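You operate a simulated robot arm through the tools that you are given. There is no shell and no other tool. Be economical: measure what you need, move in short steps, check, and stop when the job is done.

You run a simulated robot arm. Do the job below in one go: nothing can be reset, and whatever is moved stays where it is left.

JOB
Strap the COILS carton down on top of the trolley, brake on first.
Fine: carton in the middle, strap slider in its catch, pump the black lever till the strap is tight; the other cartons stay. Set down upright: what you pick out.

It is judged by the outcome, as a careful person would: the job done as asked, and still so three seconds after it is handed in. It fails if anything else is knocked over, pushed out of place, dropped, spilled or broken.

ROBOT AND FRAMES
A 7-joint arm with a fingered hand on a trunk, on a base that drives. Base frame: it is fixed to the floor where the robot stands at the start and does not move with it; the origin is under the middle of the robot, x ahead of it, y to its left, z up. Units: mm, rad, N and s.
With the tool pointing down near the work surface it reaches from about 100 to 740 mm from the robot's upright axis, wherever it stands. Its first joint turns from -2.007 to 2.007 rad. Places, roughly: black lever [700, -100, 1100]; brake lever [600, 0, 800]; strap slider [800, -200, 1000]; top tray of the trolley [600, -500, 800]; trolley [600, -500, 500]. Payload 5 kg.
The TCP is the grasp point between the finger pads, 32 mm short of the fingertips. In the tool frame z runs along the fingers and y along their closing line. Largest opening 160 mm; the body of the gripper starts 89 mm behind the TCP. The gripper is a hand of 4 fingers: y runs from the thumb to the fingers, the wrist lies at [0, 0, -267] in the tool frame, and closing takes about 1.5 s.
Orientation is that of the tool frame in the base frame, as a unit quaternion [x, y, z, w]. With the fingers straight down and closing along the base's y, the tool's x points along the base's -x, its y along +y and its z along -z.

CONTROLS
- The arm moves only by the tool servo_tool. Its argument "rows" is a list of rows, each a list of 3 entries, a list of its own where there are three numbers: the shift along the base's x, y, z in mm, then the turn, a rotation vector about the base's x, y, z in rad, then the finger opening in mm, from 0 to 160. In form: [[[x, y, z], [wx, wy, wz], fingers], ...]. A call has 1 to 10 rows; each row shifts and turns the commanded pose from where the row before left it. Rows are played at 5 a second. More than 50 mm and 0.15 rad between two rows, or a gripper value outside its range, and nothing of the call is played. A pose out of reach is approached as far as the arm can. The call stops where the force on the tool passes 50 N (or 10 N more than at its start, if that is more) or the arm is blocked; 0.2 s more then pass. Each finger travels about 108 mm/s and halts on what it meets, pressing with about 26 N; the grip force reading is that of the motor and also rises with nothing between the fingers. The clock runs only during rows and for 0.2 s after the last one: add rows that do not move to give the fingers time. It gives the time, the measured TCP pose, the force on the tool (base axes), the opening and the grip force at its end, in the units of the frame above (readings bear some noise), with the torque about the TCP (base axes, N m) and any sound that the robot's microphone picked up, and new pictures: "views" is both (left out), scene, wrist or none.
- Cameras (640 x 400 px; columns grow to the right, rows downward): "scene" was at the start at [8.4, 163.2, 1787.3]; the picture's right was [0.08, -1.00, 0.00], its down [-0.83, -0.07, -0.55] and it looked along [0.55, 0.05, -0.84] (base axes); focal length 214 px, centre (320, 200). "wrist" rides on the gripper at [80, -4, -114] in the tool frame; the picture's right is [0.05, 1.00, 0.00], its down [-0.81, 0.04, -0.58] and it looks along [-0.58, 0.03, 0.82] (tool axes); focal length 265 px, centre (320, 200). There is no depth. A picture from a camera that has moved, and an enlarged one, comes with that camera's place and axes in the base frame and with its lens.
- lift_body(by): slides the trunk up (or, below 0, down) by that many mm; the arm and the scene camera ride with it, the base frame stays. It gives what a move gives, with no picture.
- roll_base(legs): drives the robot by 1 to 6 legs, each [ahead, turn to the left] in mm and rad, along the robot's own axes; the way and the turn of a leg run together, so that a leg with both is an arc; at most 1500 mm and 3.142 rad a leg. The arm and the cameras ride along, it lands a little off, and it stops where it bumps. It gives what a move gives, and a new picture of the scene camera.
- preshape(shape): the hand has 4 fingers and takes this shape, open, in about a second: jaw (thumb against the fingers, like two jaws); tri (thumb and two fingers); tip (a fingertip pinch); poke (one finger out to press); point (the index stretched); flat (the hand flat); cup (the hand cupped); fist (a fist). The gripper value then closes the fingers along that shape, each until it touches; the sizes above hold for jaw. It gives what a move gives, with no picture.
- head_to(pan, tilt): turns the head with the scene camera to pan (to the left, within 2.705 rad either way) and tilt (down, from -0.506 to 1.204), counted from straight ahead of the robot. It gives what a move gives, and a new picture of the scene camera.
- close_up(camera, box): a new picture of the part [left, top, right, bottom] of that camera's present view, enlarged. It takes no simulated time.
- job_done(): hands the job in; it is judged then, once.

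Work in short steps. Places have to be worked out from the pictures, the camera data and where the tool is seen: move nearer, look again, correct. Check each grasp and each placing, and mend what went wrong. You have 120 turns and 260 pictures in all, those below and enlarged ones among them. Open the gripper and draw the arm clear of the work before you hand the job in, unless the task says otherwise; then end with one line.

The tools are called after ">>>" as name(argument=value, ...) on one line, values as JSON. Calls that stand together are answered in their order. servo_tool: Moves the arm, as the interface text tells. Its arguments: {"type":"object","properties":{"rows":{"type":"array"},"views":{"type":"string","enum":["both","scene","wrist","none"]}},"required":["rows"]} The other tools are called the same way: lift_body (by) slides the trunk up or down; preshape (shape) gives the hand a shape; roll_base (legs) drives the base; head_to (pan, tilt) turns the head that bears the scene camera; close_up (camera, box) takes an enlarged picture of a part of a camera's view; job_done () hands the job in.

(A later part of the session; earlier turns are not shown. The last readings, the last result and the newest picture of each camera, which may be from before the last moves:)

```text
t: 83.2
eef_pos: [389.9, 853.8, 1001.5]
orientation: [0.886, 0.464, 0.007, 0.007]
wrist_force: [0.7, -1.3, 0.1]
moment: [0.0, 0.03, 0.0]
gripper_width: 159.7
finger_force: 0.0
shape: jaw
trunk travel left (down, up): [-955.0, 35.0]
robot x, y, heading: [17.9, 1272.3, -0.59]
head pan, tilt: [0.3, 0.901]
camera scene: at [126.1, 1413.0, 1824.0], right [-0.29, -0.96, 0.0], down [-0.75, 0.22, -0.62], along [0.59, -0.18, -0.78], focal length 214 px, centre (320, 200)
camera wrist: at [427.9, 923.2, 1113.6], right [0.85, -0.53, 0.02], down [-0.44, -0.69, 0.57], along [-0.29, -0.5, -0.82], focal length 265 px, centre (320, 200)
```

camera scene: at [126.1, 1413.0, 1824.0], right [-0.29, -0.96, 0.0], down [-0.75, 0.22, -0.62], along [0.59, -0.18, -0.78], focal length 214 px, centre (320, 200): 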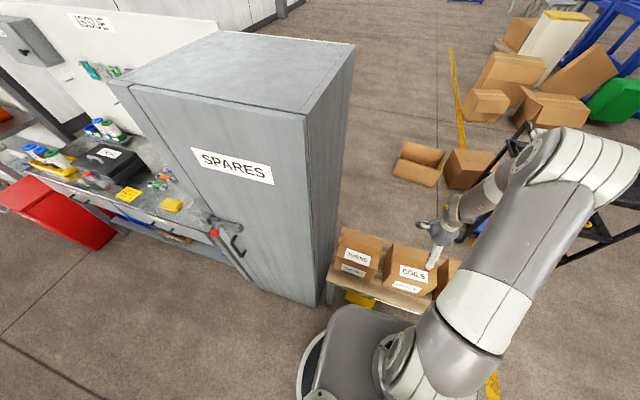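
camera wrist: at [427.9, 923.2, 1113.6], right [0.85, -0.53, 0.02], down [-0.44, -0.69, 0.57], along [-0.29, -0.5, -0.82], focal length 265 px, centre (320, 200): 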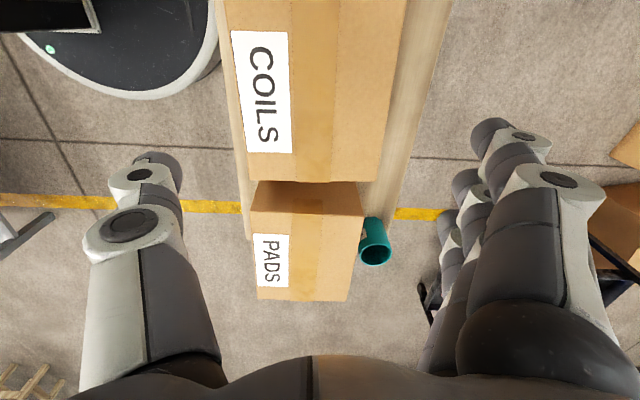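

Triangulation now gives the top at z≈809 and a short side of about 165–170 mm, close to the 160 mm opening. I descend till the fingertips are just above the top to compare directly.

>>> servo_tool(rows=[[[0, 0, -40], [0, 0, 0], 160], [[0, 0, -40], [0, 0, 0], 160], [[0, 0, -30], [0, 0, 0], 160], [[0, 0, -15], [0, 0, 0], 160]], views="wrist")

>>> close_up(camera="scene", box=[360, 200, 500, 310])

```text
t: 84.2
eef_pos: [388.8, 853.9, 872.8]
orientation: [0.886, 0.464, 0.007, 0.008]
wrist_force: [0.0, 0.1, 0.4]
moment: [-0.01, -0.02, -0.04]
gripper_width: 159.9
finger_force: 0.1
shape: jaw
trunk travel left (down, up): [-955.0, 35.0]
robot x, y, heading: [15.5, 1272.7, -0.594]
head pan, tilt: [0.3, 0.901]
camera wrist: at [427.4, 922.3, 988.2], right [0.85, -0.53, 0.02], down [-0.44, -0.69, 0.57], along [-0.29, -0.5, -0.82], focal length 265 px, centre (320, 200)
```

wrist: 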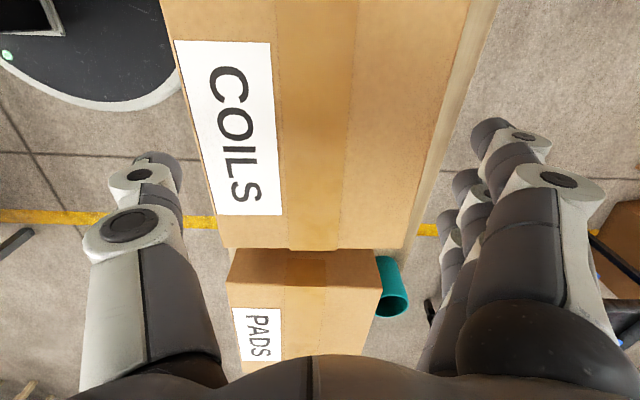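

```text
3.64 times, centred on (430, 255) of scene
camera zoom: at [124.9, 1414.4, 1824.0], right [-0.29, -0.96, 0.0], down [-0.75, 0.22, -0.62], along [0.6, -0.18, -0.78], focal length 780 px, centre (-80, 0)
```

zoom: 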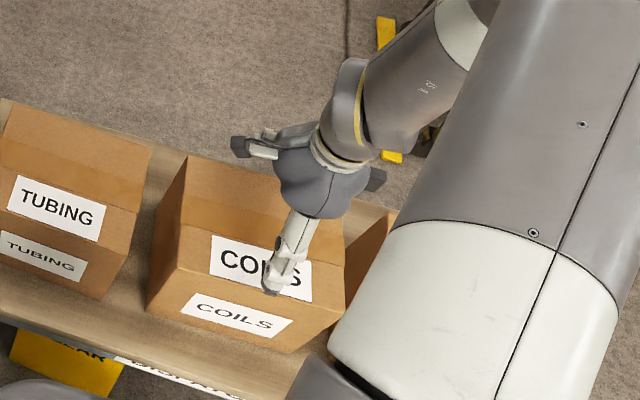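

The carton looks about 160–166 mm wide, well aligned but 4 mm off centre. I centre and feel my way down slowly with the hand fully open.

>>> servo_tool(rows=[[[-3.4, 2.1, 0], [0, 0, 0], 160], [[0, 0, -10], [0, 0, 0], 160], [[0, 0, -8], [0, 0, 0], 160], [[0, 0, -6], [0, 0, 0], 160], [[0, 0, -5], [0, 0, 0], 160], [[0, 0, -4], [0, 0, 0], 160], [[0, 0, -4], [0, 0, 0], 160], [[0, 0, -4], [0, 0, 0], 160]], views="wrist")

>>> close_up(camera="scene", box=[380, 220, 480, 310])

```text
t: 86.0
eef_pos: [385.4, 856.0, 836.2]
orientation: [0.885, 0.465, 0.007, 0.009]
wrist_force: [-0.5, 1.4, 11.7]
moment: [-0.46, -0.59, 0.03]
gripper_width: 159.9
finger_force: 0.0
shape: jaw
trunk travel left (down, up): [-955.0, 35.0]
robot x, y, heading: [13.9, 1276.0, -0.587]
head pan, tilt: [0.3, 0.901]
camera wrist: at [423.5, 925.3, 949.4], right [0.85, -0.53, 0.02], down [-0.44, -0.69, 0.57], along [-0.29, -0.5, -0.82], focal length 265 px, centre (320, 200)
```

wrist: 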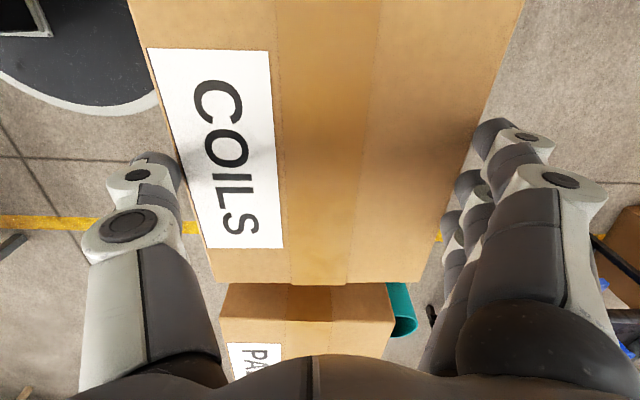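

```text
4.44 times, centred on (430, 265) of scene
camera zoom: at [124.1, 1415.5, 1824.2], right [-0.29, -0.96, 0.0], down [-0.75, 0.22, -0.62], along [0.6, -0.18, -0.78], focal length 953 px, centre (-169, -89)
```

zoom: 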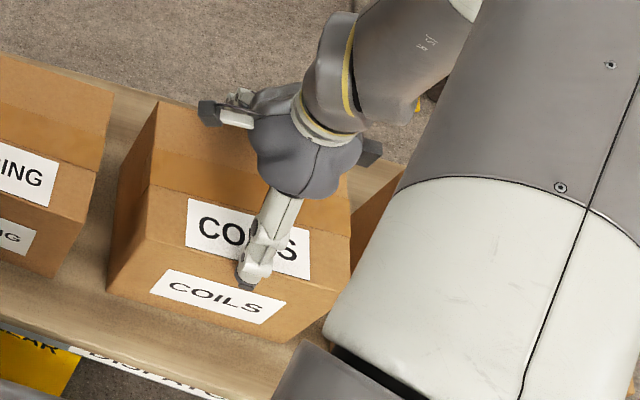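

The fingers landed on the carton's far top edge (11.7 N, ~64 mm off axis), so the top is at z≈804. I lift, shift 6 mm that way and feel down again to see whether the carton fits at all.

>>> servo_tool(rows=[[[0, 0, 12], [0, 0, 0], 160], [[5.1, -3.2, 0], [0, 0, 0], 160], [[0, 0, -8], [0, 0, 0], 160], [[0, 0, -5], [0, 0, 0], 160], [[0, 0, -5], [0, 0, 0], 160]], views="wrist")

>>> close_up(camera="wrist", box=[100, 80, 260, 240])

>>> close_up(camera="wrist", box=[400, 80, 560, 240])

```text
t: 87.2
eef_pos: [389.2, 852.8, 827.3]
orientation: [0.886, 0.464, 0.006, 0.008]
wrist_force: [-3.2, 1.9, 8.8]
moment: [0.32, 0.48, 0.08]
gripper_width: 160.1
finger_force: 0.0
shape: jaw
trunk travel left (down, up): [-955.0, 35.0]
robot x, y, heading: [17.7, 1269.8, -0.589]
head pan, tilt: [0.3, 0.901]
camera wrist: at [428.5, 922.5, 942.1], right [0.85, -0.53, 0.02], down [-0.44, -0.69, 0.57], along [-0.29, -0.5, -0.82], focal length 265 px, centre (320, 200)
```

wrist: 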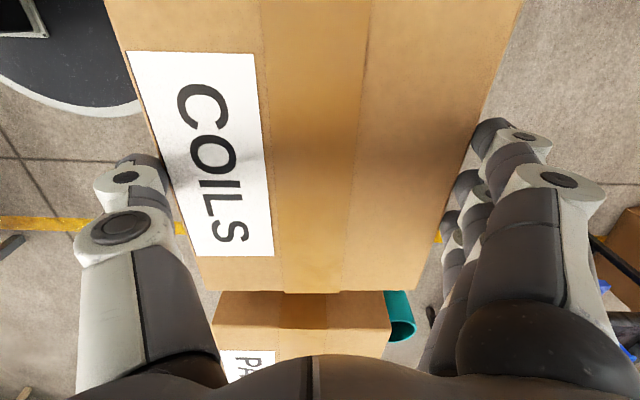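

```text
2.50 times, centred on (180, 160) of wrist
camera zoom: at [428.5, 922.5, 942.1], right [0.85, -0.53, 0.02], down [-0.44, -0.69, 0.57], along [-0.29, -0.5, -0.82], focal length 664 px, centre (670, 300)
```

zoom: 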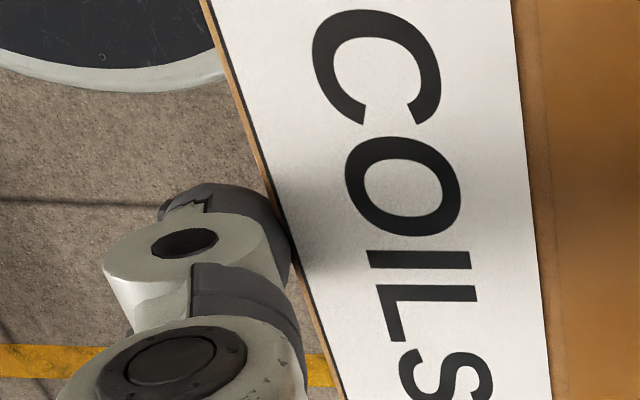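

```text
2.50 times, centred on (480, 160) of wrist
camera zoom: at [428.5, 922.5, 942.1], right [0.85, -0.53, 0.02], down [-0.44, -0.69, 0.57], along [-0.29, -0.5, -0.82], focal length 664 px, centre (-80, 300)
```

zoom: 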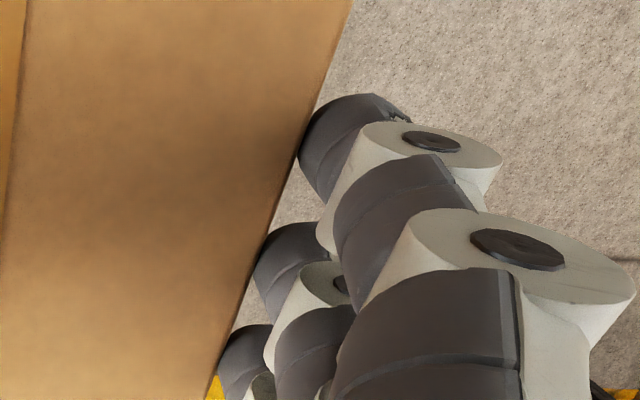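

The hand has slipped about 9 mm over the carton, with the thumb just brushing: it is a snug fit. I shift 2 mm back and ease on down.

>>> servo_tool(rows=[[[-1.7, 1, 0], [0, 0, 0], 160], [[0, 0, -6], [0, 0, 0], 160], [[0, 0, -6], [0, 0, 0], 160], [[0, 0, -6], [0, 0, 0], 160], [[0, 0, -6], [0, 0, 0], 160]], views="wrist")

```text
t: 88.3
eef_pos: [387.1, 853.9, 808.0]
orientation: [0.886, 0.464, 0.007, 0.011]
wrist_force: [-0.9, -1.6, 42.4]
moment: [0.23, 0.36, 0.09]
gripper_width: 160.0
finger_force: 0.0
shape: jaw
trunk travel left (down, up): [-955.0, 35.0]
robot x, y, heading: [17.3, 1276.0, -0.59]
head pan, tilt: [0.3, 0.901]
camera wrist: at [426.1, 923.6, 921.2], right [0.85, -0.53, 0.02], down [-0.44, -0.69, 0.58], along [-0.29, -0.5, -0.82], focal length 265 px, centre (320, 200)
```

wrist: 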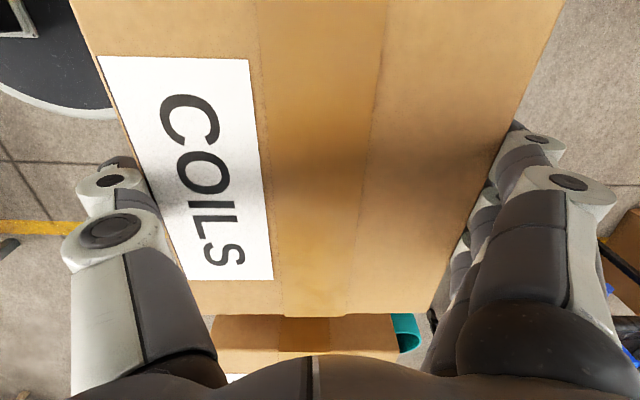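

The fingers flex and straddle the carton by 28 mm on both sides. I press on a bit deeper in small steps.

>>> servo_tool(rows=[[[0, 0, -3], [0, 0, 0], 160], [[0, 0, -4], [0, 0, 0], 160], [[0, 0, -4], [0, 0, 0], 160], [[0, 0, -4], [0, 0, 0], 160], [[0, 0, -4], [0, 0, 0], 160], [[0, 0, -4], [0, 0, 0], 160]], views="wrist")

```text
t: 88.8
eef_pos: [387.8, 854.0, 805.5]
orientation: [0.886, 0.463, 0.007, 0.011]
wrist_force: [-5.6, 6.9, 34.3]
moment: [-0.11, -0.07, 0.05]
gripper_width: 160.0
finger_force: 0.1
shape: jaw
trunk travel left (down, up): [-955.0, 35.0]
robot x, y, heading: [17.8, 1272.7, -0.59]
head pan, tilt: [0.3, 0.901]
stopped in row 2: the force on the tool passed its limit at 54 N (the readings are from after the stop); the commanded pose is now the measured one
camera wrist: at [426.9, 923.0, 919.7], right [0.85, -0.53, 0.03], down [-0.44, -0.69, 0.58], along [-0.29, -0.5, -0.82], focal length 265 px, centre (320, 200)
```

wrist: 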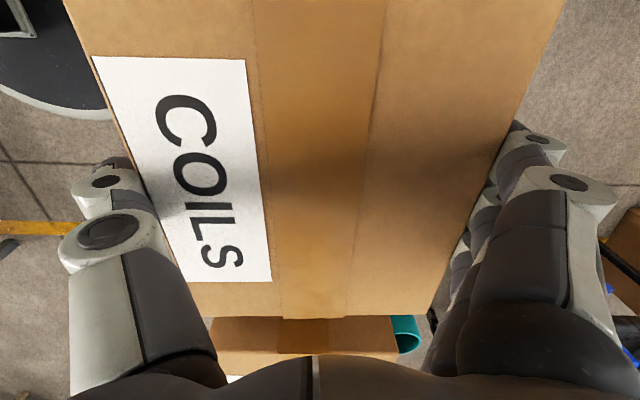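

That is as deep as the force limit lets me go (30 mm). I close to grip and lift a little as a trial.

>>> servo_tool(rows=[[[0, 0, 0], [0, 0, 0], 100], [[0, 0, 0], [0, 0, 0], 60], [[0, 0, 0], [0, 0, 0], 60], [[0, 0, 6], [0, 0, 0], 60], [[0, 0, 6], [0, 0, 0], 60], [[0, 0, 6], [0, 0, 0], 60], [[0, 0, 6], [0, 0, 0], 60]], views="both")

```text
t: 90.4
eef_pos: [387.5, 852.2, 827.6]
orientation: [0.885, 0.465, 0.007, 0.009]
wrist_force: [-0.5, 0.7, -8.9]
moment: [-0.01, 0.01, 0.02]
gripper_width: 154.3
finger_force: 26.4
shape: jaw
trunk travel left (down, up): [-955.0, 35.0]
robot x, y, heading: [16.3, 1271.0, -0.594]
head pan, tilt: [0.3, 0.901]
camera scene: at [125.4, 1414.1, 1823.8], right [-0.29, -0.96, 0.0], down [-0.75, 0.22, -0.62], along [0.59, -0.18, -0.78], focal length 214 px, centre (320, 200)
camera wrist: at [427.0, 921.9, 941.8], right [0.85, -0.53, 0.02], down [-0.44, -0.69, 0.57], along [-0.29, -0.5, -0.82], focal length 265 px, centre (320, 200)
```

scene: 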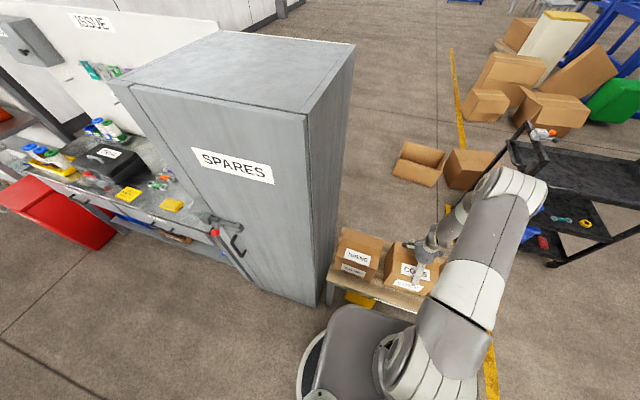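
wrist: 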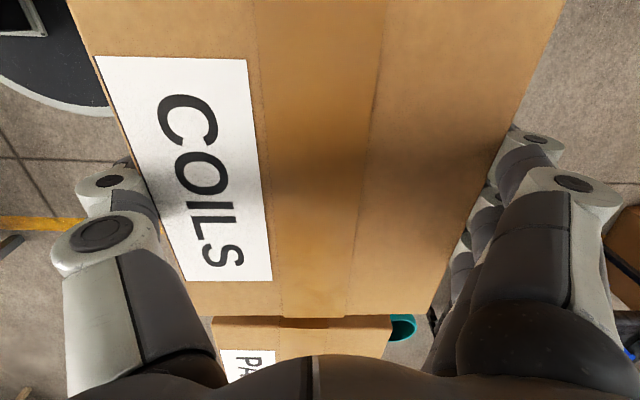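

Held: opening 154 mm, load 8.9 N, no tilting moment. I lift it straight up well above the neighbours.

>>> servo_tool(rows=[[[0, 0, 15], [0, 0, 0], 60], [[0, 0, 25], [0, 0, 0], 60], [[0, 0, 30], [0, 0, 0], 60], [[0, 0, 30], [0, 0, 0], 60], [[0, 0, 30], [0, 0, 0], 60], [[0, 0, 30], [0, 0, 0], 60], [[0, 0, 30], [0, 0, 0], 60], [[0, 0, 20], [0, 0, 0], 60]], views="both")

```text
t: 92.2
eef_pos: [388.9, 852.9, 1034.7]
orientation: [0.886, 0.463, 0.007, 0.008]
wrist_force: [0.1, 0.5, -9.6]
moment: [0.01, -0.02, -0.02]
gripper_width: 154.3
finger_force: 25.4
shape: jaw
trunk travel left (down, up): [-955.0, 35.0]
robot x, y, heading: [12.7, 1271.0, -0.589]
head pan, tilt: [0.3, 0.901]
camera scene: at [125.2, 1414.2, 1823.9], right [-0.29, -0.96, 0.0], down [-0.75, 0.22, -0.62], along [0.6, -0.18, -0.78], focal length 214 px, centre (320, 200)
camera wrist: at [428.0, 922.8, 1149.9], right [0.85, -0.53, 0.02], down [-0.44, -0.69, 0.57], along [-0.29, -0.5, -0.82], focal length 265 px, centre (320, 200)
```

scene: 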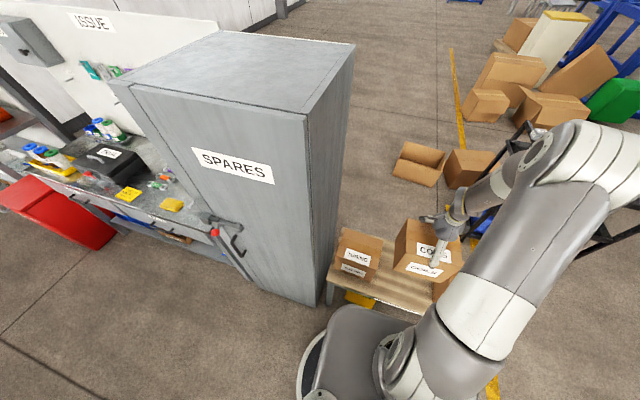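
wrist: 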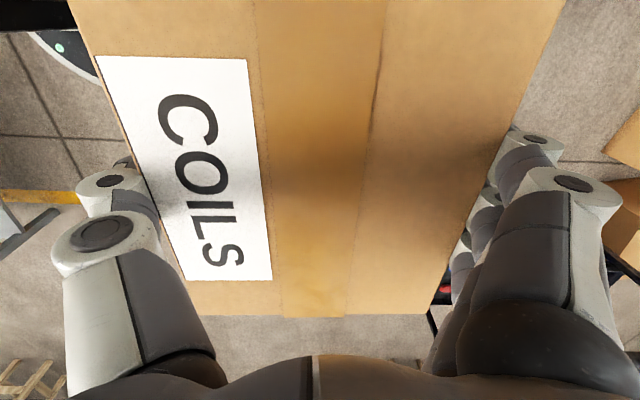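

The carton is secure. I turn away from the cabinet and drive back along the bench, then turn to face the trolley.

>>> roll_base(legs=[[0, -1.575], [1080, 0], [0, 1.56]])

>>> head_to(pan=0.0, tilt=0.6)

```text
t: 105.2
eef_pos: [-187.9, -42.7, 1035.7]
orientation: [0.886, 0.464, 0.007, 0.008]
wrist_force: [0.1, -0.3, -9.3]
moment: [-0.04, 0.01, -0.01]
gripper_width: 154.4
finger_force: 25.7
shape: jaw
trunk travel left (down, up): [-955.0, 35.0]
robot x, y, heading: [-556.8, 373.4, -0.59]
head pan, tilt: [0.3, 0.901]
camera scene: at [-451.0, 517.9, 1823.9], right [-0.29, -0.96, 0.0], down [-0.75, 0.22, -0.62], along [0.59, -0.18, -0.78], focal length 214 px, centre (320, 200)
```

scene: 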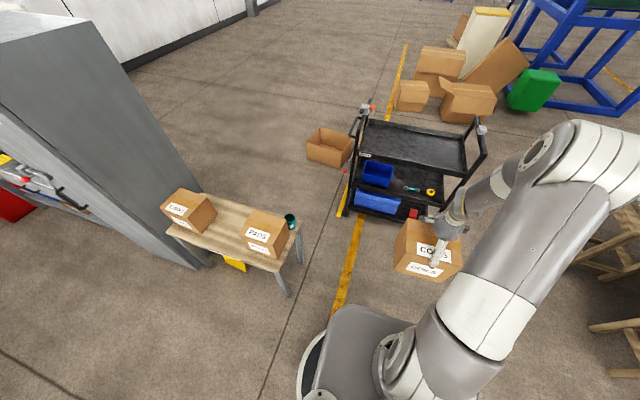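

```text
t: 106.0
eef_pos: [-186.4, -42.7, 1035.6]
orientation: [0.886, 0.464, 0.006, 0.009]
wrist_force: [0.0, 0.0, -9.1]
moment: [-0.03, 0.01, -0.03]
gripper_width: 153.9
finger_force: 26.0
shape: jaw
trunk travel left (down, up): [-955.0, 35.0]
robot x, y, heading: [-559.7, 379.3, -0.587]
head pan, tilt: [0.0, 0.6]
camera scene: at [-450.1, 490.2, 1848.6], right [-0.56, -0.83, 0.0], down [-0.47, 0.31, -0.82], along [0.69, -0.46, -0.57], focal length 214 px, centre (320, 200)
```

scene: 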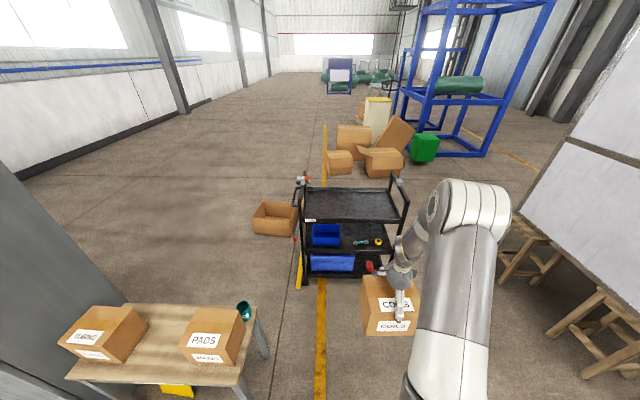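

Robot faces the trolley squarely. I raise the carton 60 mm and drive 650 mm forward with a slight correction.

>>> servo_tool(rows=[[[0, 0, 30], [0, 0, 0], 60], [[0, 0, 30], [0, 0, 0], 60]], views="none")

>>> roll_base(legs=[[0, -0.06], [650, 0], [0, 0.045]])

>>> head_to(pan=0.0, tilt=0.9)

```text
t: 106.6
eef_pos: [-188.2, -40.8, 1092.9]
orientation: [0.886, 0.463, 0.006, 0.009]
wrist_force: [0.2, 0.6, -8.6]
moment: [0.03, -0.02, -0.03]
gripper_width: 154.1
finger_force: 25.6
shape: jaw
trunk travel left (down, up): [-955.0, 35.0]
robot x, y, heading: [-560.5, 375.6, -0.587]
head pan, tilt: [0.0, 0.6]
```

```text
t: 111.0
eef_pos: [325.2, -430.9, 1093.1]
orientation: [0.888, 0.46, 0.007, 0.009]
wrist_force: [0.3, 0.5, -8.9]
moment: [-0.04, 0.01, 0.03]
gripper_width: 154.3
finger_force: 26.0
shape: jaw
trunk travel left (down, up): [-955.0, 35.0]
robot x, y, heading: [-43.2, -11.6, -0.597]
head pan, tilt: [0.0, 0.6]
camera scene: at [65.0, 103.3, 1848.6], right [-0.56, -0.83, 0.0], down [-0.47, 0.32, -0.82], along [0.68, -0.46, -0.57], focal length 214 px, centre (320, 200)
```

scene: 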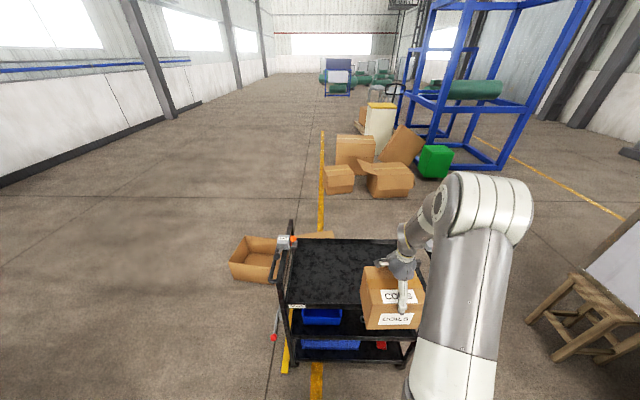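

```text
t: 111.8
eef_pos: [324.3, -431.3, 1094.1]
orientation: [0.888, 0.46, 0.006, 0.007]
wrist_force: [-0.6, 0.3, -8.3]
moment: [0.0, 0.0, 0.0]
gripper_width: 154.1
finger_force: 26.0
shape: jaw
trunk travel left (down, up): [-955.0, 35.0]
robot x, y, heading: [-47.0, -15.0, -0.596]
head pan, tilt: [0.0, 0.901]
camera scene: at [53.6, 109.8, 1824.0], right [-0.56, -0.83, 0.0], down [-0.65, 0.44, -0.62], along [0.51, -0.35, -0.78], focal length 214 px, centre (320, 200)
```

scene: 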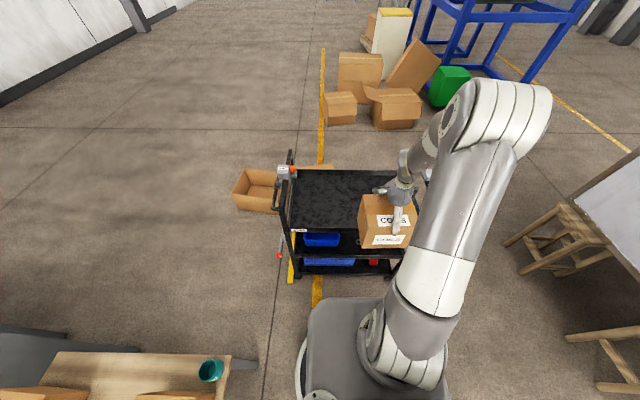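

Position n≈-30, u≈-36. I drive 220 mm further and measure the tray again.

>>> roll_base(legs=[[220, -0.01]])

>>> close_up(camera="scene", box=[240, 180, 500, 345])

```text
t: 113.5
eef_pos: [502.7, -560.8, 1091.5]
orientation: [0.89, 0.455, 0.006, 0.008]
wrist_force: [-0.2, 0.2, -8.8]
moment: [-0.02, 0.03, -0.03]
gripper_width: 154.4
finger_force: 25.1
shape: jaw
trunk travel left (down, up): [-955.0, 35.0]
robot x, y, heading: [136.2, -136.8, -0.609]
head pan, tilt: [0.0, 0.901]
camera scene: at [237.8, -16.9, 1823.9], right [-0.57, -0.82, 0.0], down [-0.64, 0.45, -0.62], along [0.51, -0.35, -0.78], focal length 214 px, centre (320, 200)
```

scene: 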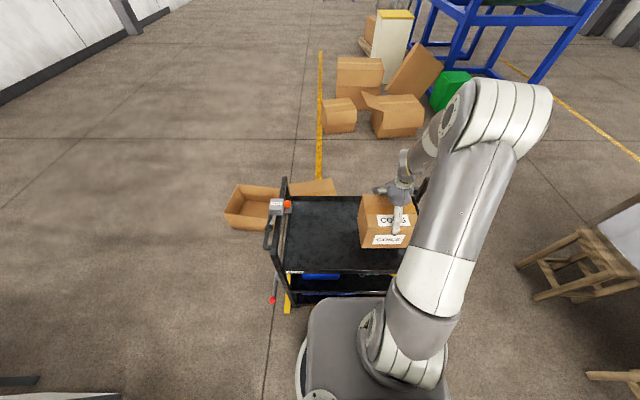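

```text
2.42 times, centred on (370, 262) of scene
camera zoom: at [237.8, -16.9, 1823.9], right [-0.57, -0.82, 0.0], down [-0.64, 0.45, -0.62], along [0.51, -0.35, -0.78], focal length 520 px, centre (199, 48)
```

zoom: 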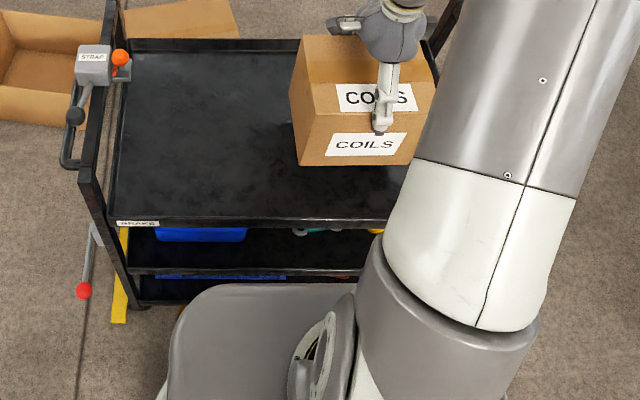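

Robot now stands at n≈190, u≈-35. I shift the carton to over the tray's middle, about n 797, u -73.

>>> servo_tool(rows=[[[28, 11, 0], [0, 0, 0], 60], [[28, 11, 0], [0, 0, 0], 60], [[27, 11, 0], [0, 0, 0], 60], [[27, 12, 0], [0, 0, 0], 60]], views="both")

```text
t: 114.5
eef_pos: [615.1, -514.6, 1092.1]
orientation: [0.89, 0.455, 0.006, 0.008]
wrist_force: [0.3, 0.2, -8.8]
moment: [-0.08, 0.05, 0.01]
gripper_width: 154.2
finger_force: 25.6
shape: jaw
trunk travel left (down, up): [-955.0, 35.0]
robot x, y, heading: [138.6, -136.6, -0.605]
head pan, tilt: [0.0, 0.901]
camera scene: at [238.1, -14.8, 1823.7], right [-0.57, -0.82, 0.0], down [-0.64, 0.45, -0.62], along [0.51, -0.35, -0.78], focal length 214 px, centre (320, 200)
camera wrist: at [654.8, -446.0, 1206.1], right [0.84, -0.54, 0.02], down [-0.45, -0.68, 0.58], along [-0.3, -0.49, -0.82], focal length 265 px, centre (320, 200)
```

scene: 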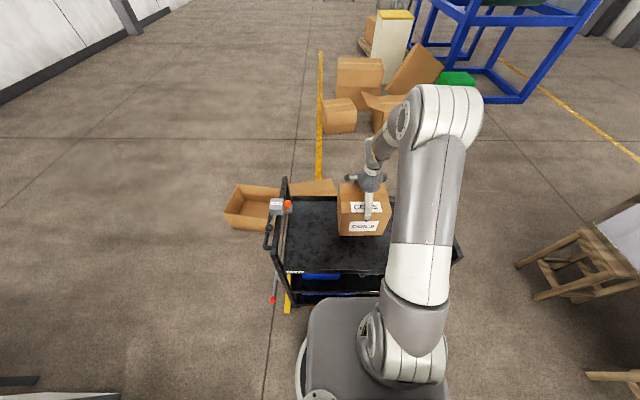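
wrist: 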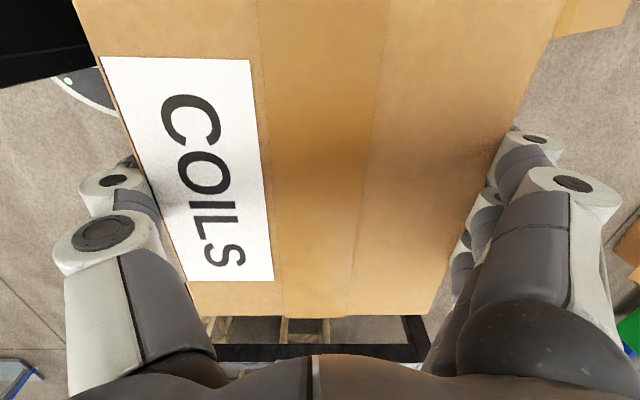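

The carton hangs over the middle. I true its turn slightly and lower it 80 mm, then look.

>>> servo_tool(rows=[[[0, 0, -25], [0, 0, -0.03], 60], [[0, 0, -30], [0, 0, 0], 60], [[0, 0, -25], [0, 0, 0], 60]], views="none")

>>> close_up(camera="scene", box=[260, 160, 480, 310])

```text
t: 115.3
eef_pos: [612.5, -515.3, 1014.0]
orientation: [0.897, 0.442, 0.006, 0.008]
wrist_force: [0.6, -1.4, -8.9]
moment: [-0.05, 0.01, 0.06]
gripper_width: 154.3
finger_force: 26.2
shape: jaw
trunk travel left (down, up): [-955.0, 35.0]
robot x, y, heading: [132.5, -137.3, -0.608]
head pan, tilt: [0.0, 0.901]
```

```text
2.67 times, centred on (370, 235) of scene
camera zoom: at [237.9, -16.1, 1823.9], right [-0.57, -0.82, 0.0], down [-0.64, 0.45, -0.62], along [0.51, -0.35, -0.78], focal length 572 px, centre (187, 107)
```

zoom: 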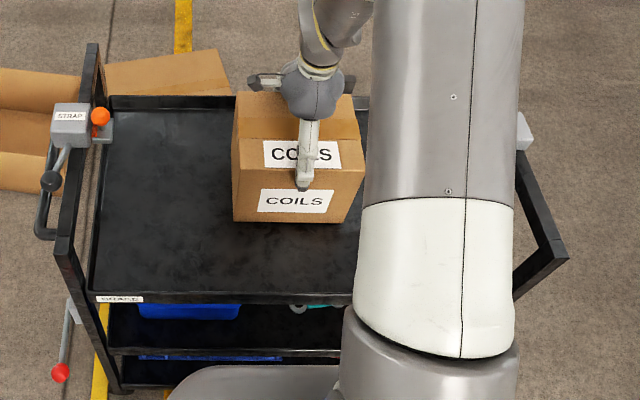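

Everything lines up. I lower in small steps, watching for the load to come off.

>>> servo_tool(rows=[[[0, 0, -5], [0, 0, 0], 60], [[0, 0, -5], [0, 0, 0], 60], [[0, 0, -5], [0, 0, 0], 60], [[0, 0, -5], [0, 0, 0], 60]], views="none")

>>> servo_tool(rows=[[[0, 0, -5], [0, 0, 0], 60], [[0, 0, -5], [0, 0, 0], 60], [[0, 0, -5], [0, 0, 0], 60]], views="none")

```text
t: 116.2
eef_pos: [614.2, -517.2, 1006.8]
orientation: [0.897, 0.442, 0.01, 0.016]
wrist_force: [-6.9, 4.8, 30.8]
moment: [1.1, 1.35, 0.13]
gripper_width: 153.5
finger_force: 26.2
shape: jaw
trunk travel left (down, up): [-955.0, 35.0]
robot x, y, heading: [135.6, -134.5, -0.613]
head pan, tilt: [0.0, 0.901]
stopped in row 4: the force on the tool passed its limit at 56 N (the readings are from after the stop); the commanded pose is now the measured one
```

```text
t: 116.5
eef_pos: [613.1, -517.1, 1005.8]
orientation: [0.897, 0.441, 0.012, 0.018]
wrist_force: [-9.3, 6.4, 30.2]
moment: [1.04, 1.33, 0.19]
gripper_width: 153.2
finger_force: 25.8
shape: jaw
trunk travel left (down, up): [-955.0, 35.0]
robot x, y, heading: [136.6, -135.8, -0.61]
head pan, tilt: [0.0, 0.901]
stopped in row 1: the force on the tool passed its limit at 55 N (the readings are from after the stop); the commanded pose is now the measured one
```

Contact at TCP z≈1006, on the carton's near lower edge. I look before releasing.

>>> close_up(camera="scene", box=[310, 170, 430, 270])

>>> close_up(camera="wrist", box=[0, 0, 640, 400])

```text
4.00 times, centred on (370, 220) of scene
camera zoom: at [231.9, -12.1, 1824.0], right [-0.57, -0.82, 0.0], down [-0.64, 0.45, -0.62], along [0.51, -0.36, -0.78], focal length 858 px, centre (120, 120)
```

zoom: 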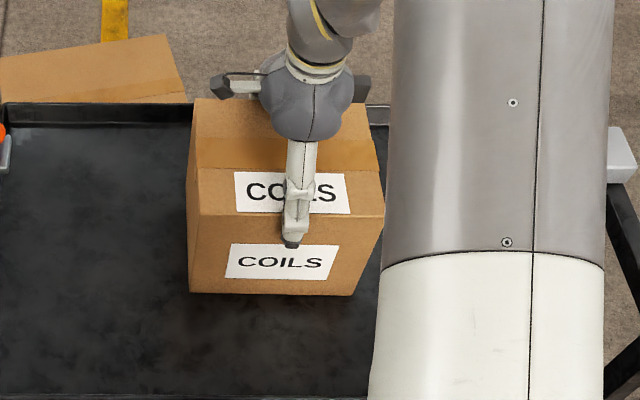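

```text
1.00 times, centred on (320, 200) of wrist (not enlarged: the box is as wide or as high as the picture)
camera zoom: at [654.3, -449.4, 1120.2], right [0.82, -0.57, 0.04], down [-0.48, -0.66, 0.58], along [-0.3, -0.49, -0.82], focal length 265 px, centre (320, 200)
```

zoom: 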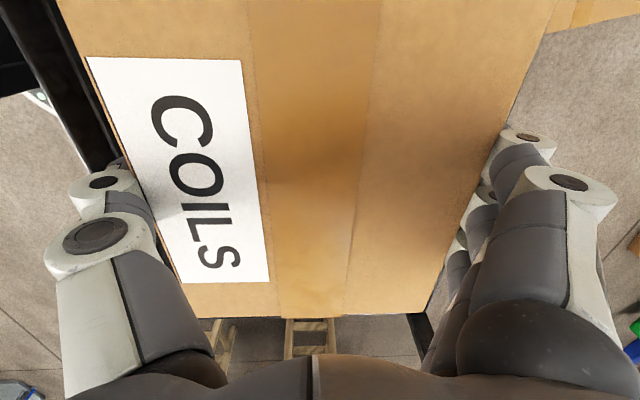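

The carton stands on the tray, centred to within about 10 mm. Since the fingers are flexed around it, I open fully and check how they come free.

>>> servo_tool(rows=[[[0, 0, 0], [0, 0, 0], 160], [[0, 0, 0], [0, 0, 0], 160], [[0, 0, 0], [0, 0, 0], 160]], views="wrist")

>>> servo_tool(rows=[[[0, 0, 2], [0, 0, 0], 160], [[0, 0, 3], [0, 0, 0], 160], [[0, 0, 3], [0, 0, 0], 160]], views="wrist")

```text
t: 117.3
eef_pos: [615.3, -519.3, 1005.6]
orientation: [0.896, 0.443, 0.01, 0.018]
wrist_force: [-4.6, 3.6, 39.1]
moment: [1.12, 1.52, 0.02]
gripper_width: 160.1
finger_force: 0.1
shape: jaw
trunk travel left (down, up): [-955.0, 35.0]
robot x, y, heading: [136.6, -138.4, -0.606]
head pan, tilt: [0.0, 0.901]
camera wrist: at [654.9, -449.8, 1119.5], right [0.82, -0.57, 0.04], down [-0.48, -0.66, 0.58], along [-0.3, -0.49, -0.82], focal length 265 px, centre (320, 200)
```

wrist: 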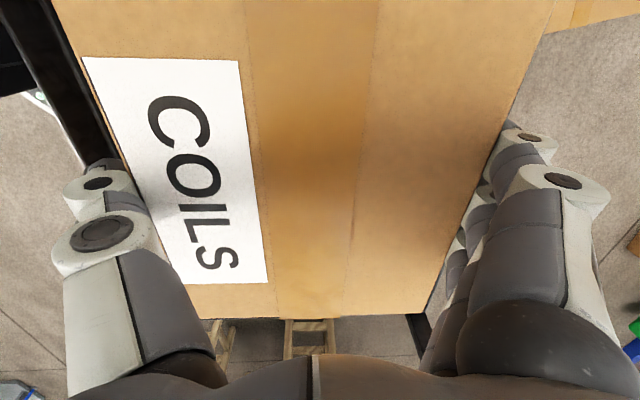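

```text
t: 118.1
eef_pos: [616.4, -518.1, 1009.9]
orientation: [0.897, 0.442, 0.009, 0.015]
wrist_force: [-1.5, -0.6, -7.3]
moment: [0.2, 0.3, -0.01]
gripper_width: 159.9
finger_force: 0.1
shape: jaw
trunk travel left (down, up): [-955.0, 35.0]
robot x, y, heading: [133.9, -136.8, -0.607]
head pan, tilt: [0.0, 0.901]
camera wrist: at [656.4, -450.6, 1122.8], right [0.82, -0.57, 0.03], down [-0.48, -0.66, 0.58], along [-0.3, -0.49, -0.82], focal length 265 px, centre (320, 200)
```

wrist: 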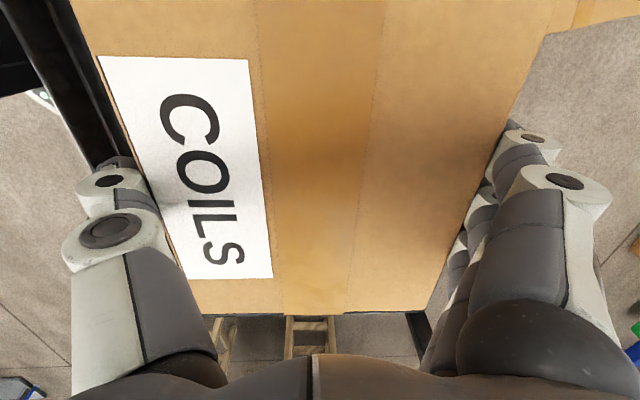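

Slight lifting load now (-7 N). I raise a few more mm to see whether it slides free or follows.

>>> servo_tool(rows=[[[0, 0, 3], [0, 0, 0], 160], [[0, 0, 3], [0, 0, 0], 160], [[0, 0, 3], [0, 0, 0], 160], [[0, 0, 0], [0, 0, 0], 160]], views="wrist")

>>> close_up(camera="scene", box=[310, 170, 430, 270])

```text
t: 119.1
eef_pos: [615.1, -519.1, 1020.9]
orientation: [0.897, 0.442, 0.01, 0.017]
wrist_force: [-0.2, 1.9, -5.1]
moment: [0.02, 0.03, 0.05]
gripper_width: 160.0
finger_force: 0.1
shape: jaw
trunk travel left (down, up): [-955.0, 35.0]
robot x, y, heading: [135.9, -137.2, -0.612]
head pan, tilt: [0.0, 0.901]
camera wrist: at [656.6, -451.3, 1134.5], right [0.82, -0.57, 0.04], down [-0.48, -0.66, 0.58], along [-0.3, -0.49, -0.82], focal length 265 px, centre (320, 200)
```

wrist: 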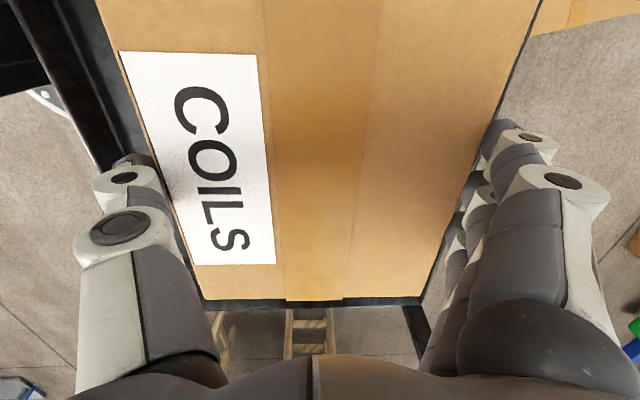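

```text
4.00 times, centred on (370, 220) of scene
camera zoom: at [236.1, -15.1, 1823.9], right [-0.57, -0.82, 0.0], down [-0.64, 0.45, -0.62], along [0.51, -0.35, -0.78], focal length 858 px, centre (120, 120)
```

zoom: 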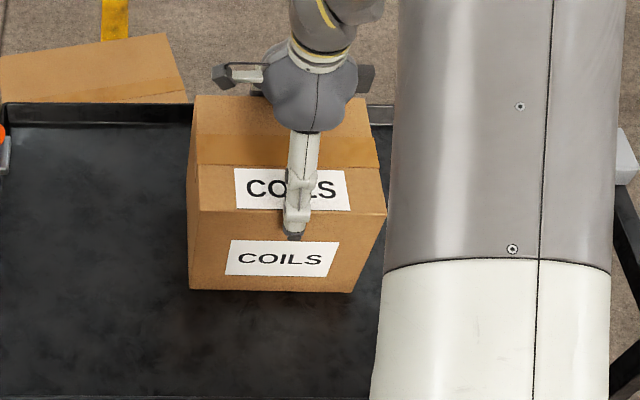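

It is sliding free: the hand has risen relative to the label while the carton stays on the tray. I go on straight up.

>>> servo_tool(rows=[[[0, 0, 4], [0, 0, 0], 160], [[0, 0, 5], [0, 0, 0], 160], [[0, 0, 6], [0, 0, 0], 160], [[0, 0, 10], [0, 0, 0], 160], [[0, 0, 20], [0, 0, 0], 160], [[0, 0, 35], [0, 0, 0], 160], [[0, 0, 40], [0, 0, 0], 160], [[0, 0, 40], [0, 0, 0], 160]], views="both")

```text
t: 120.9
eef_pos: [615.2, -518.7, 1180.0]
orientation: [0.897, 0.443, 0.01, 0.016]
wrist_force: [-0.4, 0.6, 0.3]
moment: [-0.01, -0.03, 0.03]
gripper_width: 160.1
finger_force: 0.2
shape: jaw
trunk travel left (down, up): [-955.0, 35.0]
robot x, y, heading: [134.0, -133.4, -0.607]
head pan, tilt: [0.0, 0.901]
camera scene: at [234.9, -14.4, 1823.8], right [-0.57, -0.82, 0.0], down [-0.64, 0.45, -0.62], along [0.51, -0.35, -0.78], focal length 214 px, centre (320, 200)
camera wrist: at [656.0, -450.5, 1293.0], right [0.82, -0.57, 0.04], down [-0.48, -0.66, 0.58], along [-0.3, -0.49, -0.82], focal length 265 px, centre (320, 200)
```

scene: 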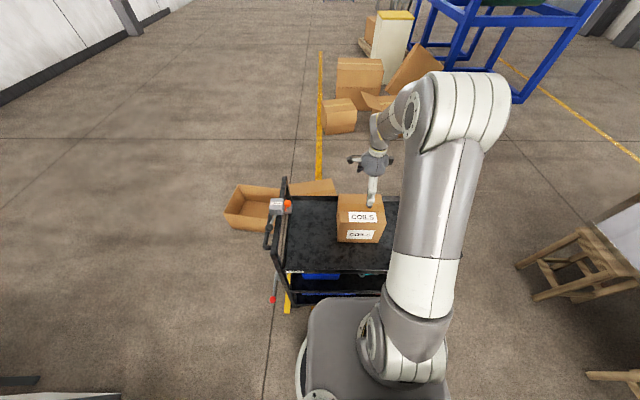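
wrist: 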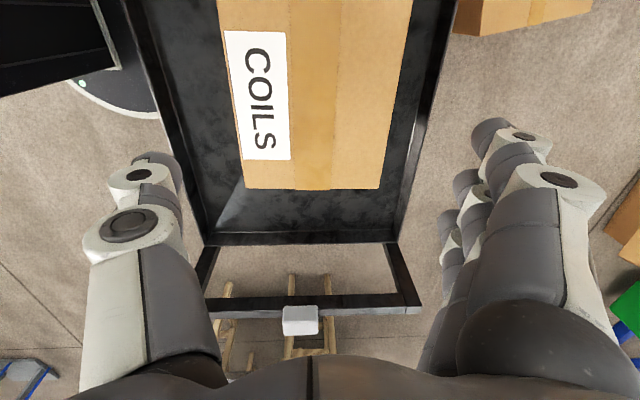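

The carton stands free and upright in the middle. The catch triangulates to about (385,-802,1030); I enlarge it, and the slider in the scene view.

>>> close_up(camera="wrist", box=[240, 270, 360, 350])

>>> close_up(camera="scene", box=[255, 180, 315, 250])

```text
5.00 times, centred on (300, 310) of wrist
camera zoom: at [656.0, -450.5, 1293.0], right [0.82, -0.57, 0.04], down [-0.48, -0.66, 0.58], along [-0.3, -0.49, -0.82], focal length 1327 px, centre (420, -350)
```

zoom: 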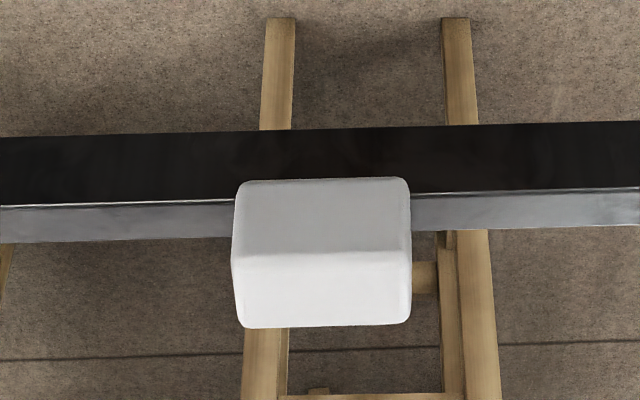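

```text
5.71 times, centred on (285, 215) of scene
camera zoom: at [234.9, -14.4, 1823.8], right [-0.57, -0.82, 0.0], down [-0.64, 0.45, -0.62], along [0.51, -0.35, -0.78], focal length 1226 px, centre (520, 114)
```

zoom: 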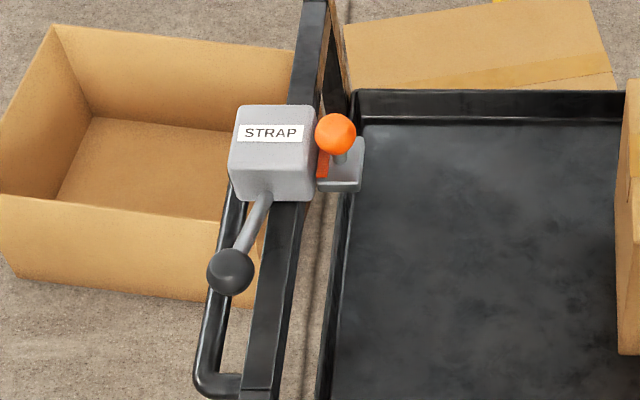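

The slider's orange ball triangulates to (787,-223,1076), just proud of the STRAP box (top ~1055); the black knob is near (672,-90,1150), its lever leaning towards me. I move above the orange ball, hand closing across.

>>> servo_tool(rows=[[[21.5, 37, 0], [0, 0, 0], 120], [[21.5, 37, 0], [0, 0, 0], 100], [[21.5, 37, 0], [0, 0, 0], 90], [[21.5, 37, 0], [0, 0, 0], 90], [[21.5, 37, 0], [0, 0, 0], 90], [[21.5, 37, 0], [0, 0, 0], 90], [[21.5, 37, 0], [0, 0, 0], 90], [[21.5, 37, 0], [0, 0, 0], 90]], views="both")

```text
t: 122.7
eef_pos: [789.6, -221.7, 1179.4]
orientation: [0.897, 0.442, 0.009, 0.016]
wrist_force: [0.2, 0.7, 0.9]
moment: [-0.01, 0.02, 0.0]
gripper_width: 90.4
finger_force: 0.1
shape: jaw
trunk travel left (down, up): [-955.0, 35.0]
robot x, y, heading: [135.1, -133.9, -0.607]
head pan, tilt: [0.0, 0.901]
camera scene: at [237.5, -13.0, 1823.7], right [-0.57, -0.82, 0.0], down [-0.64, 0.45, -0.62], along [0.51, -0.36, -0.78], focal length 214 px, centre (320, 200)
camera wrist: at [830.3, -154.0, 1292.8], right [0.82, -0.57, 0.04], down [-0.48, -0.66, 0.58], along [-0.3, -0.49, -0.82], focal length 265 px, centre (320, 200)
```

scene: 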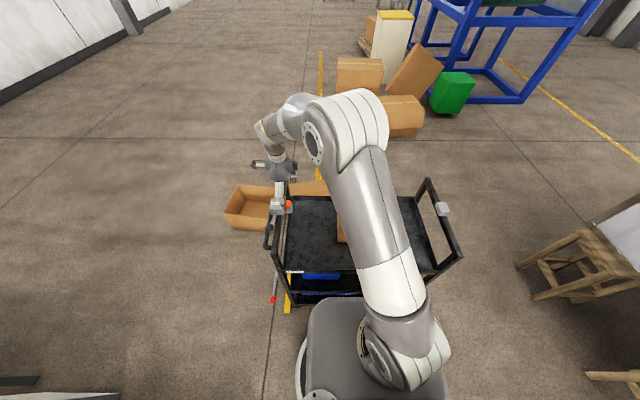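
wrist: 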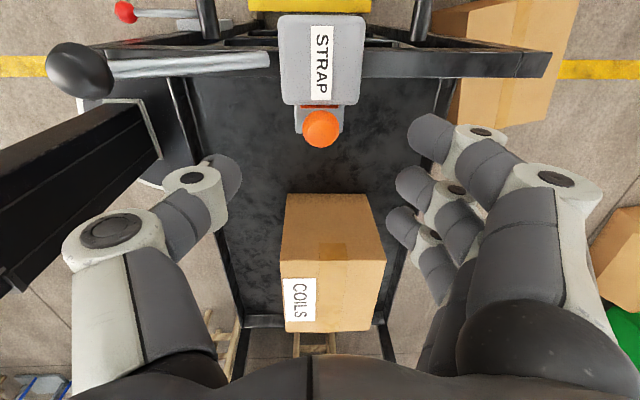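

Both estimates agree: orange ball (791,-224,1076) straight under the hand, black knob (702,-96,1110). I descend so the tips stay above the box top.

>>> servo_tool(rows=[[[0, -1, -35], [0, 0, 0], 90], [[0, -1, -25], [0, 0, 0], 80], [[0, 0, -12], [0, 0, 0], 80], [[0, 0, -8], [0, 0, 0], 80]], views="wrist")

```text
t: 123.7
eef_pos: [787.7, -227.1, 1099.3]
orientation: [0.897, 0.441, 0.011, 0.017]
wrist_force: [-0.2, 0.3, -0.6]
moment: [0.0, 0.01, 0.02]
gripper_width: 80.9
finger_force: 0.0
shape: jaw
trunk travel left (down, up): [-955.0, 35.0]
robot x, y, heading: [134.9, -131.8, -0.606]
head pan, tilt: [0.0, 0.901]
camera wrist: at [828.1, -158.2, 1213.4], right [0.82, -0.57, 0.04], down [-0.48, -0.66, 0.58], along [-0.3, -0.49, -0.82], focal length 265 px, centre (320, 200)
```

wrist: 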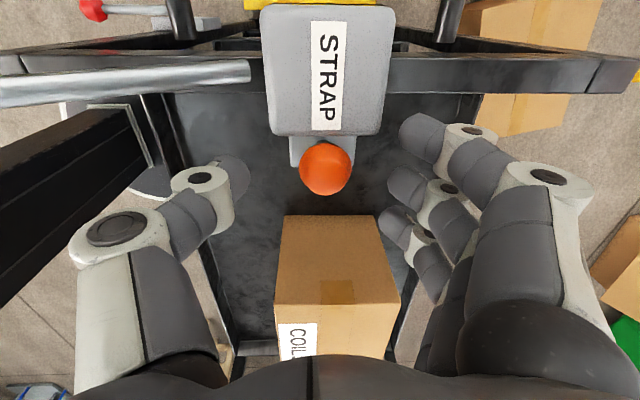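

The ball is centred, its height nearer 1066. I lower 8 mm more and close on it.

>>> servo_tool(rows=[[[2, 0, -8], [0, 0, 0], 80], [[0, 0, 0], [0, 0, 0], 40], [[0, 0, 0], [0, 0, 0], 10], [[0, 0, 0], [0, 0, 0], 10], [[0, 0, 0], [0, 0, 0], 10]], views="wrist")

```text
t: 124.9
eef_pos: [789.8, -226.3, 1091.6]
orientation: [0.897, 0.443, 0.01, 0.016]
wrist_force: [-2.0, 1.6, 0.6]
moment: [-0.02, -0.07, -0.23]
gripper_width: 24.8
finger_force: 26.0
shape: jaw
trunk travel left (down, up): [-955.0, 35.0]
robot x, y, heading: [135.4, -136.8, -0.604]
head pan, tilt: [0.0, 0.901]
camera wrist: at [830.7, -156.7, 1205.7], right [0.82, -0.57, 0.04], down [-0.48, -0.66, 0.58], along [-0.3, -0.49, -0.82], focal length 265 px, centre (320, 200)
```

wrist: 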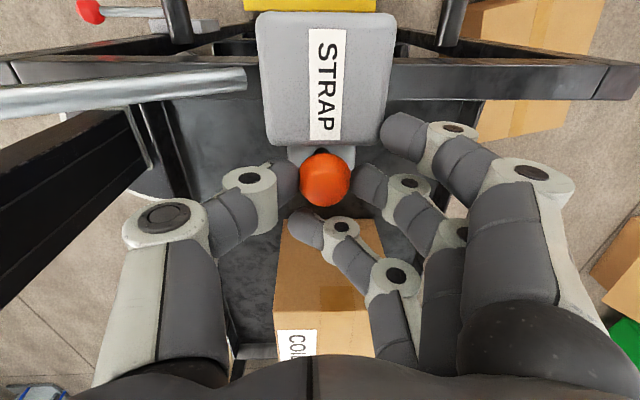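

The ball is firmly held between thumb and middle finger (25 mm). I start drawing the slider along the trolley towards the catch.

>>> servo_tool(rows=[[[-5.8, -8.2, 0], [0, 0, 0], 10], [[-8.6, -12.2, 0], [0, 0, 0], 10], [[-11.5, -16.3, 0], [0, 0, 0], 10], [[-11.5, -16.3, 0], [0, 0, 0], 10]], views="wrist")

```text
t: 125.9
eef_pos: [752.3, -280.2, 1092.8]
orientation: [0.897, 0.441, 0.009, 0.016]
wrist_force: [-8.3, 5.3, -2.8]
moment: [0.07, 0.08, 0.01]
gripper_width: 21.2
finger_force: 26.2
shape: jaw
trunk travel left (down, up): [-955.0, 35.0]
robot x, y, heading: [136.1, -134.2, -0.61]
head pan, tilt: [0.0, 0.901]
camera wrist: at [791.2, -211.6, 1206.0], right [0.82, -0.57, 0.04], down [-0.48, -0.66, 0.58], along [-0.3, -0.49, -0.82], focal length 265 px, centre (320, 200)
```

wrist: 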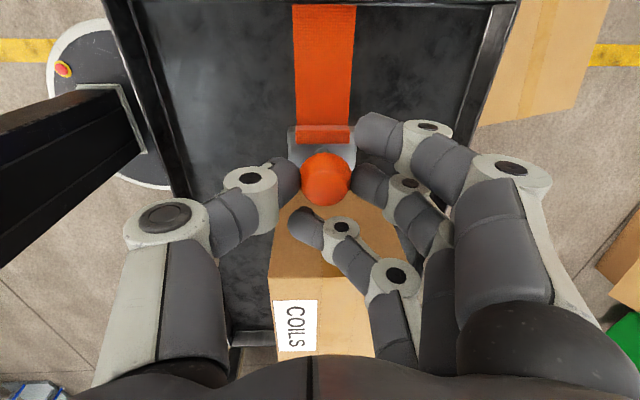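

The orange strap pays out nicely. A small side force says to keep a bit nearer; I go on with that correction.

>>> servo_tool(rows=[[[-18, -21.8, 0], [0, 0, 0], 10], [[-17, -22.8, 0], [0, 0, 0], 10], [[-17, -22.8, 0], [0, 0, 0], 10], [[-17, -22.8, 0], [0, 0, 0], 10], [[-17, -22.8, 0], [0, 0, 0], 10], [[-17, -22.8, 0], [0, 0, 0], 10]], views="wrist")

```text
t: 127.3
eef_pos: [645.9, -417.1, 1091.5]
orientation: [0.897, 0.442, 0.011, 0.018]
wrist_force: [2.6, -2.9, 1.5]
moment: [-0.16, -0.28, 0.0]
gripper_width: 20.1
finger_force: 26.6
shape: jaw
trunk travel left (down, up): [-955.0, 35.0]
robot x, y, heading: [132.7, -135.3, -0.608]
head pan, tilt: [0.0, 0.901]
camera wrist: at [687.1, -348.7, 1205.6], right [0.82, -0.57, 0.04], down [-0.48, -0.66, 0.57], along [-0.3, -0.49, -0.82], focal length 265 px, centre (320, 200)
```

wrist: 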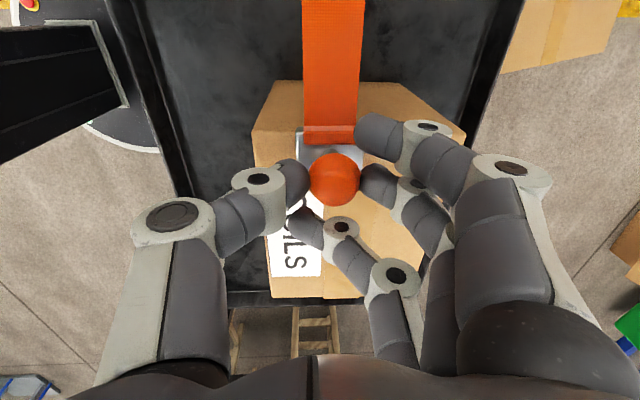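

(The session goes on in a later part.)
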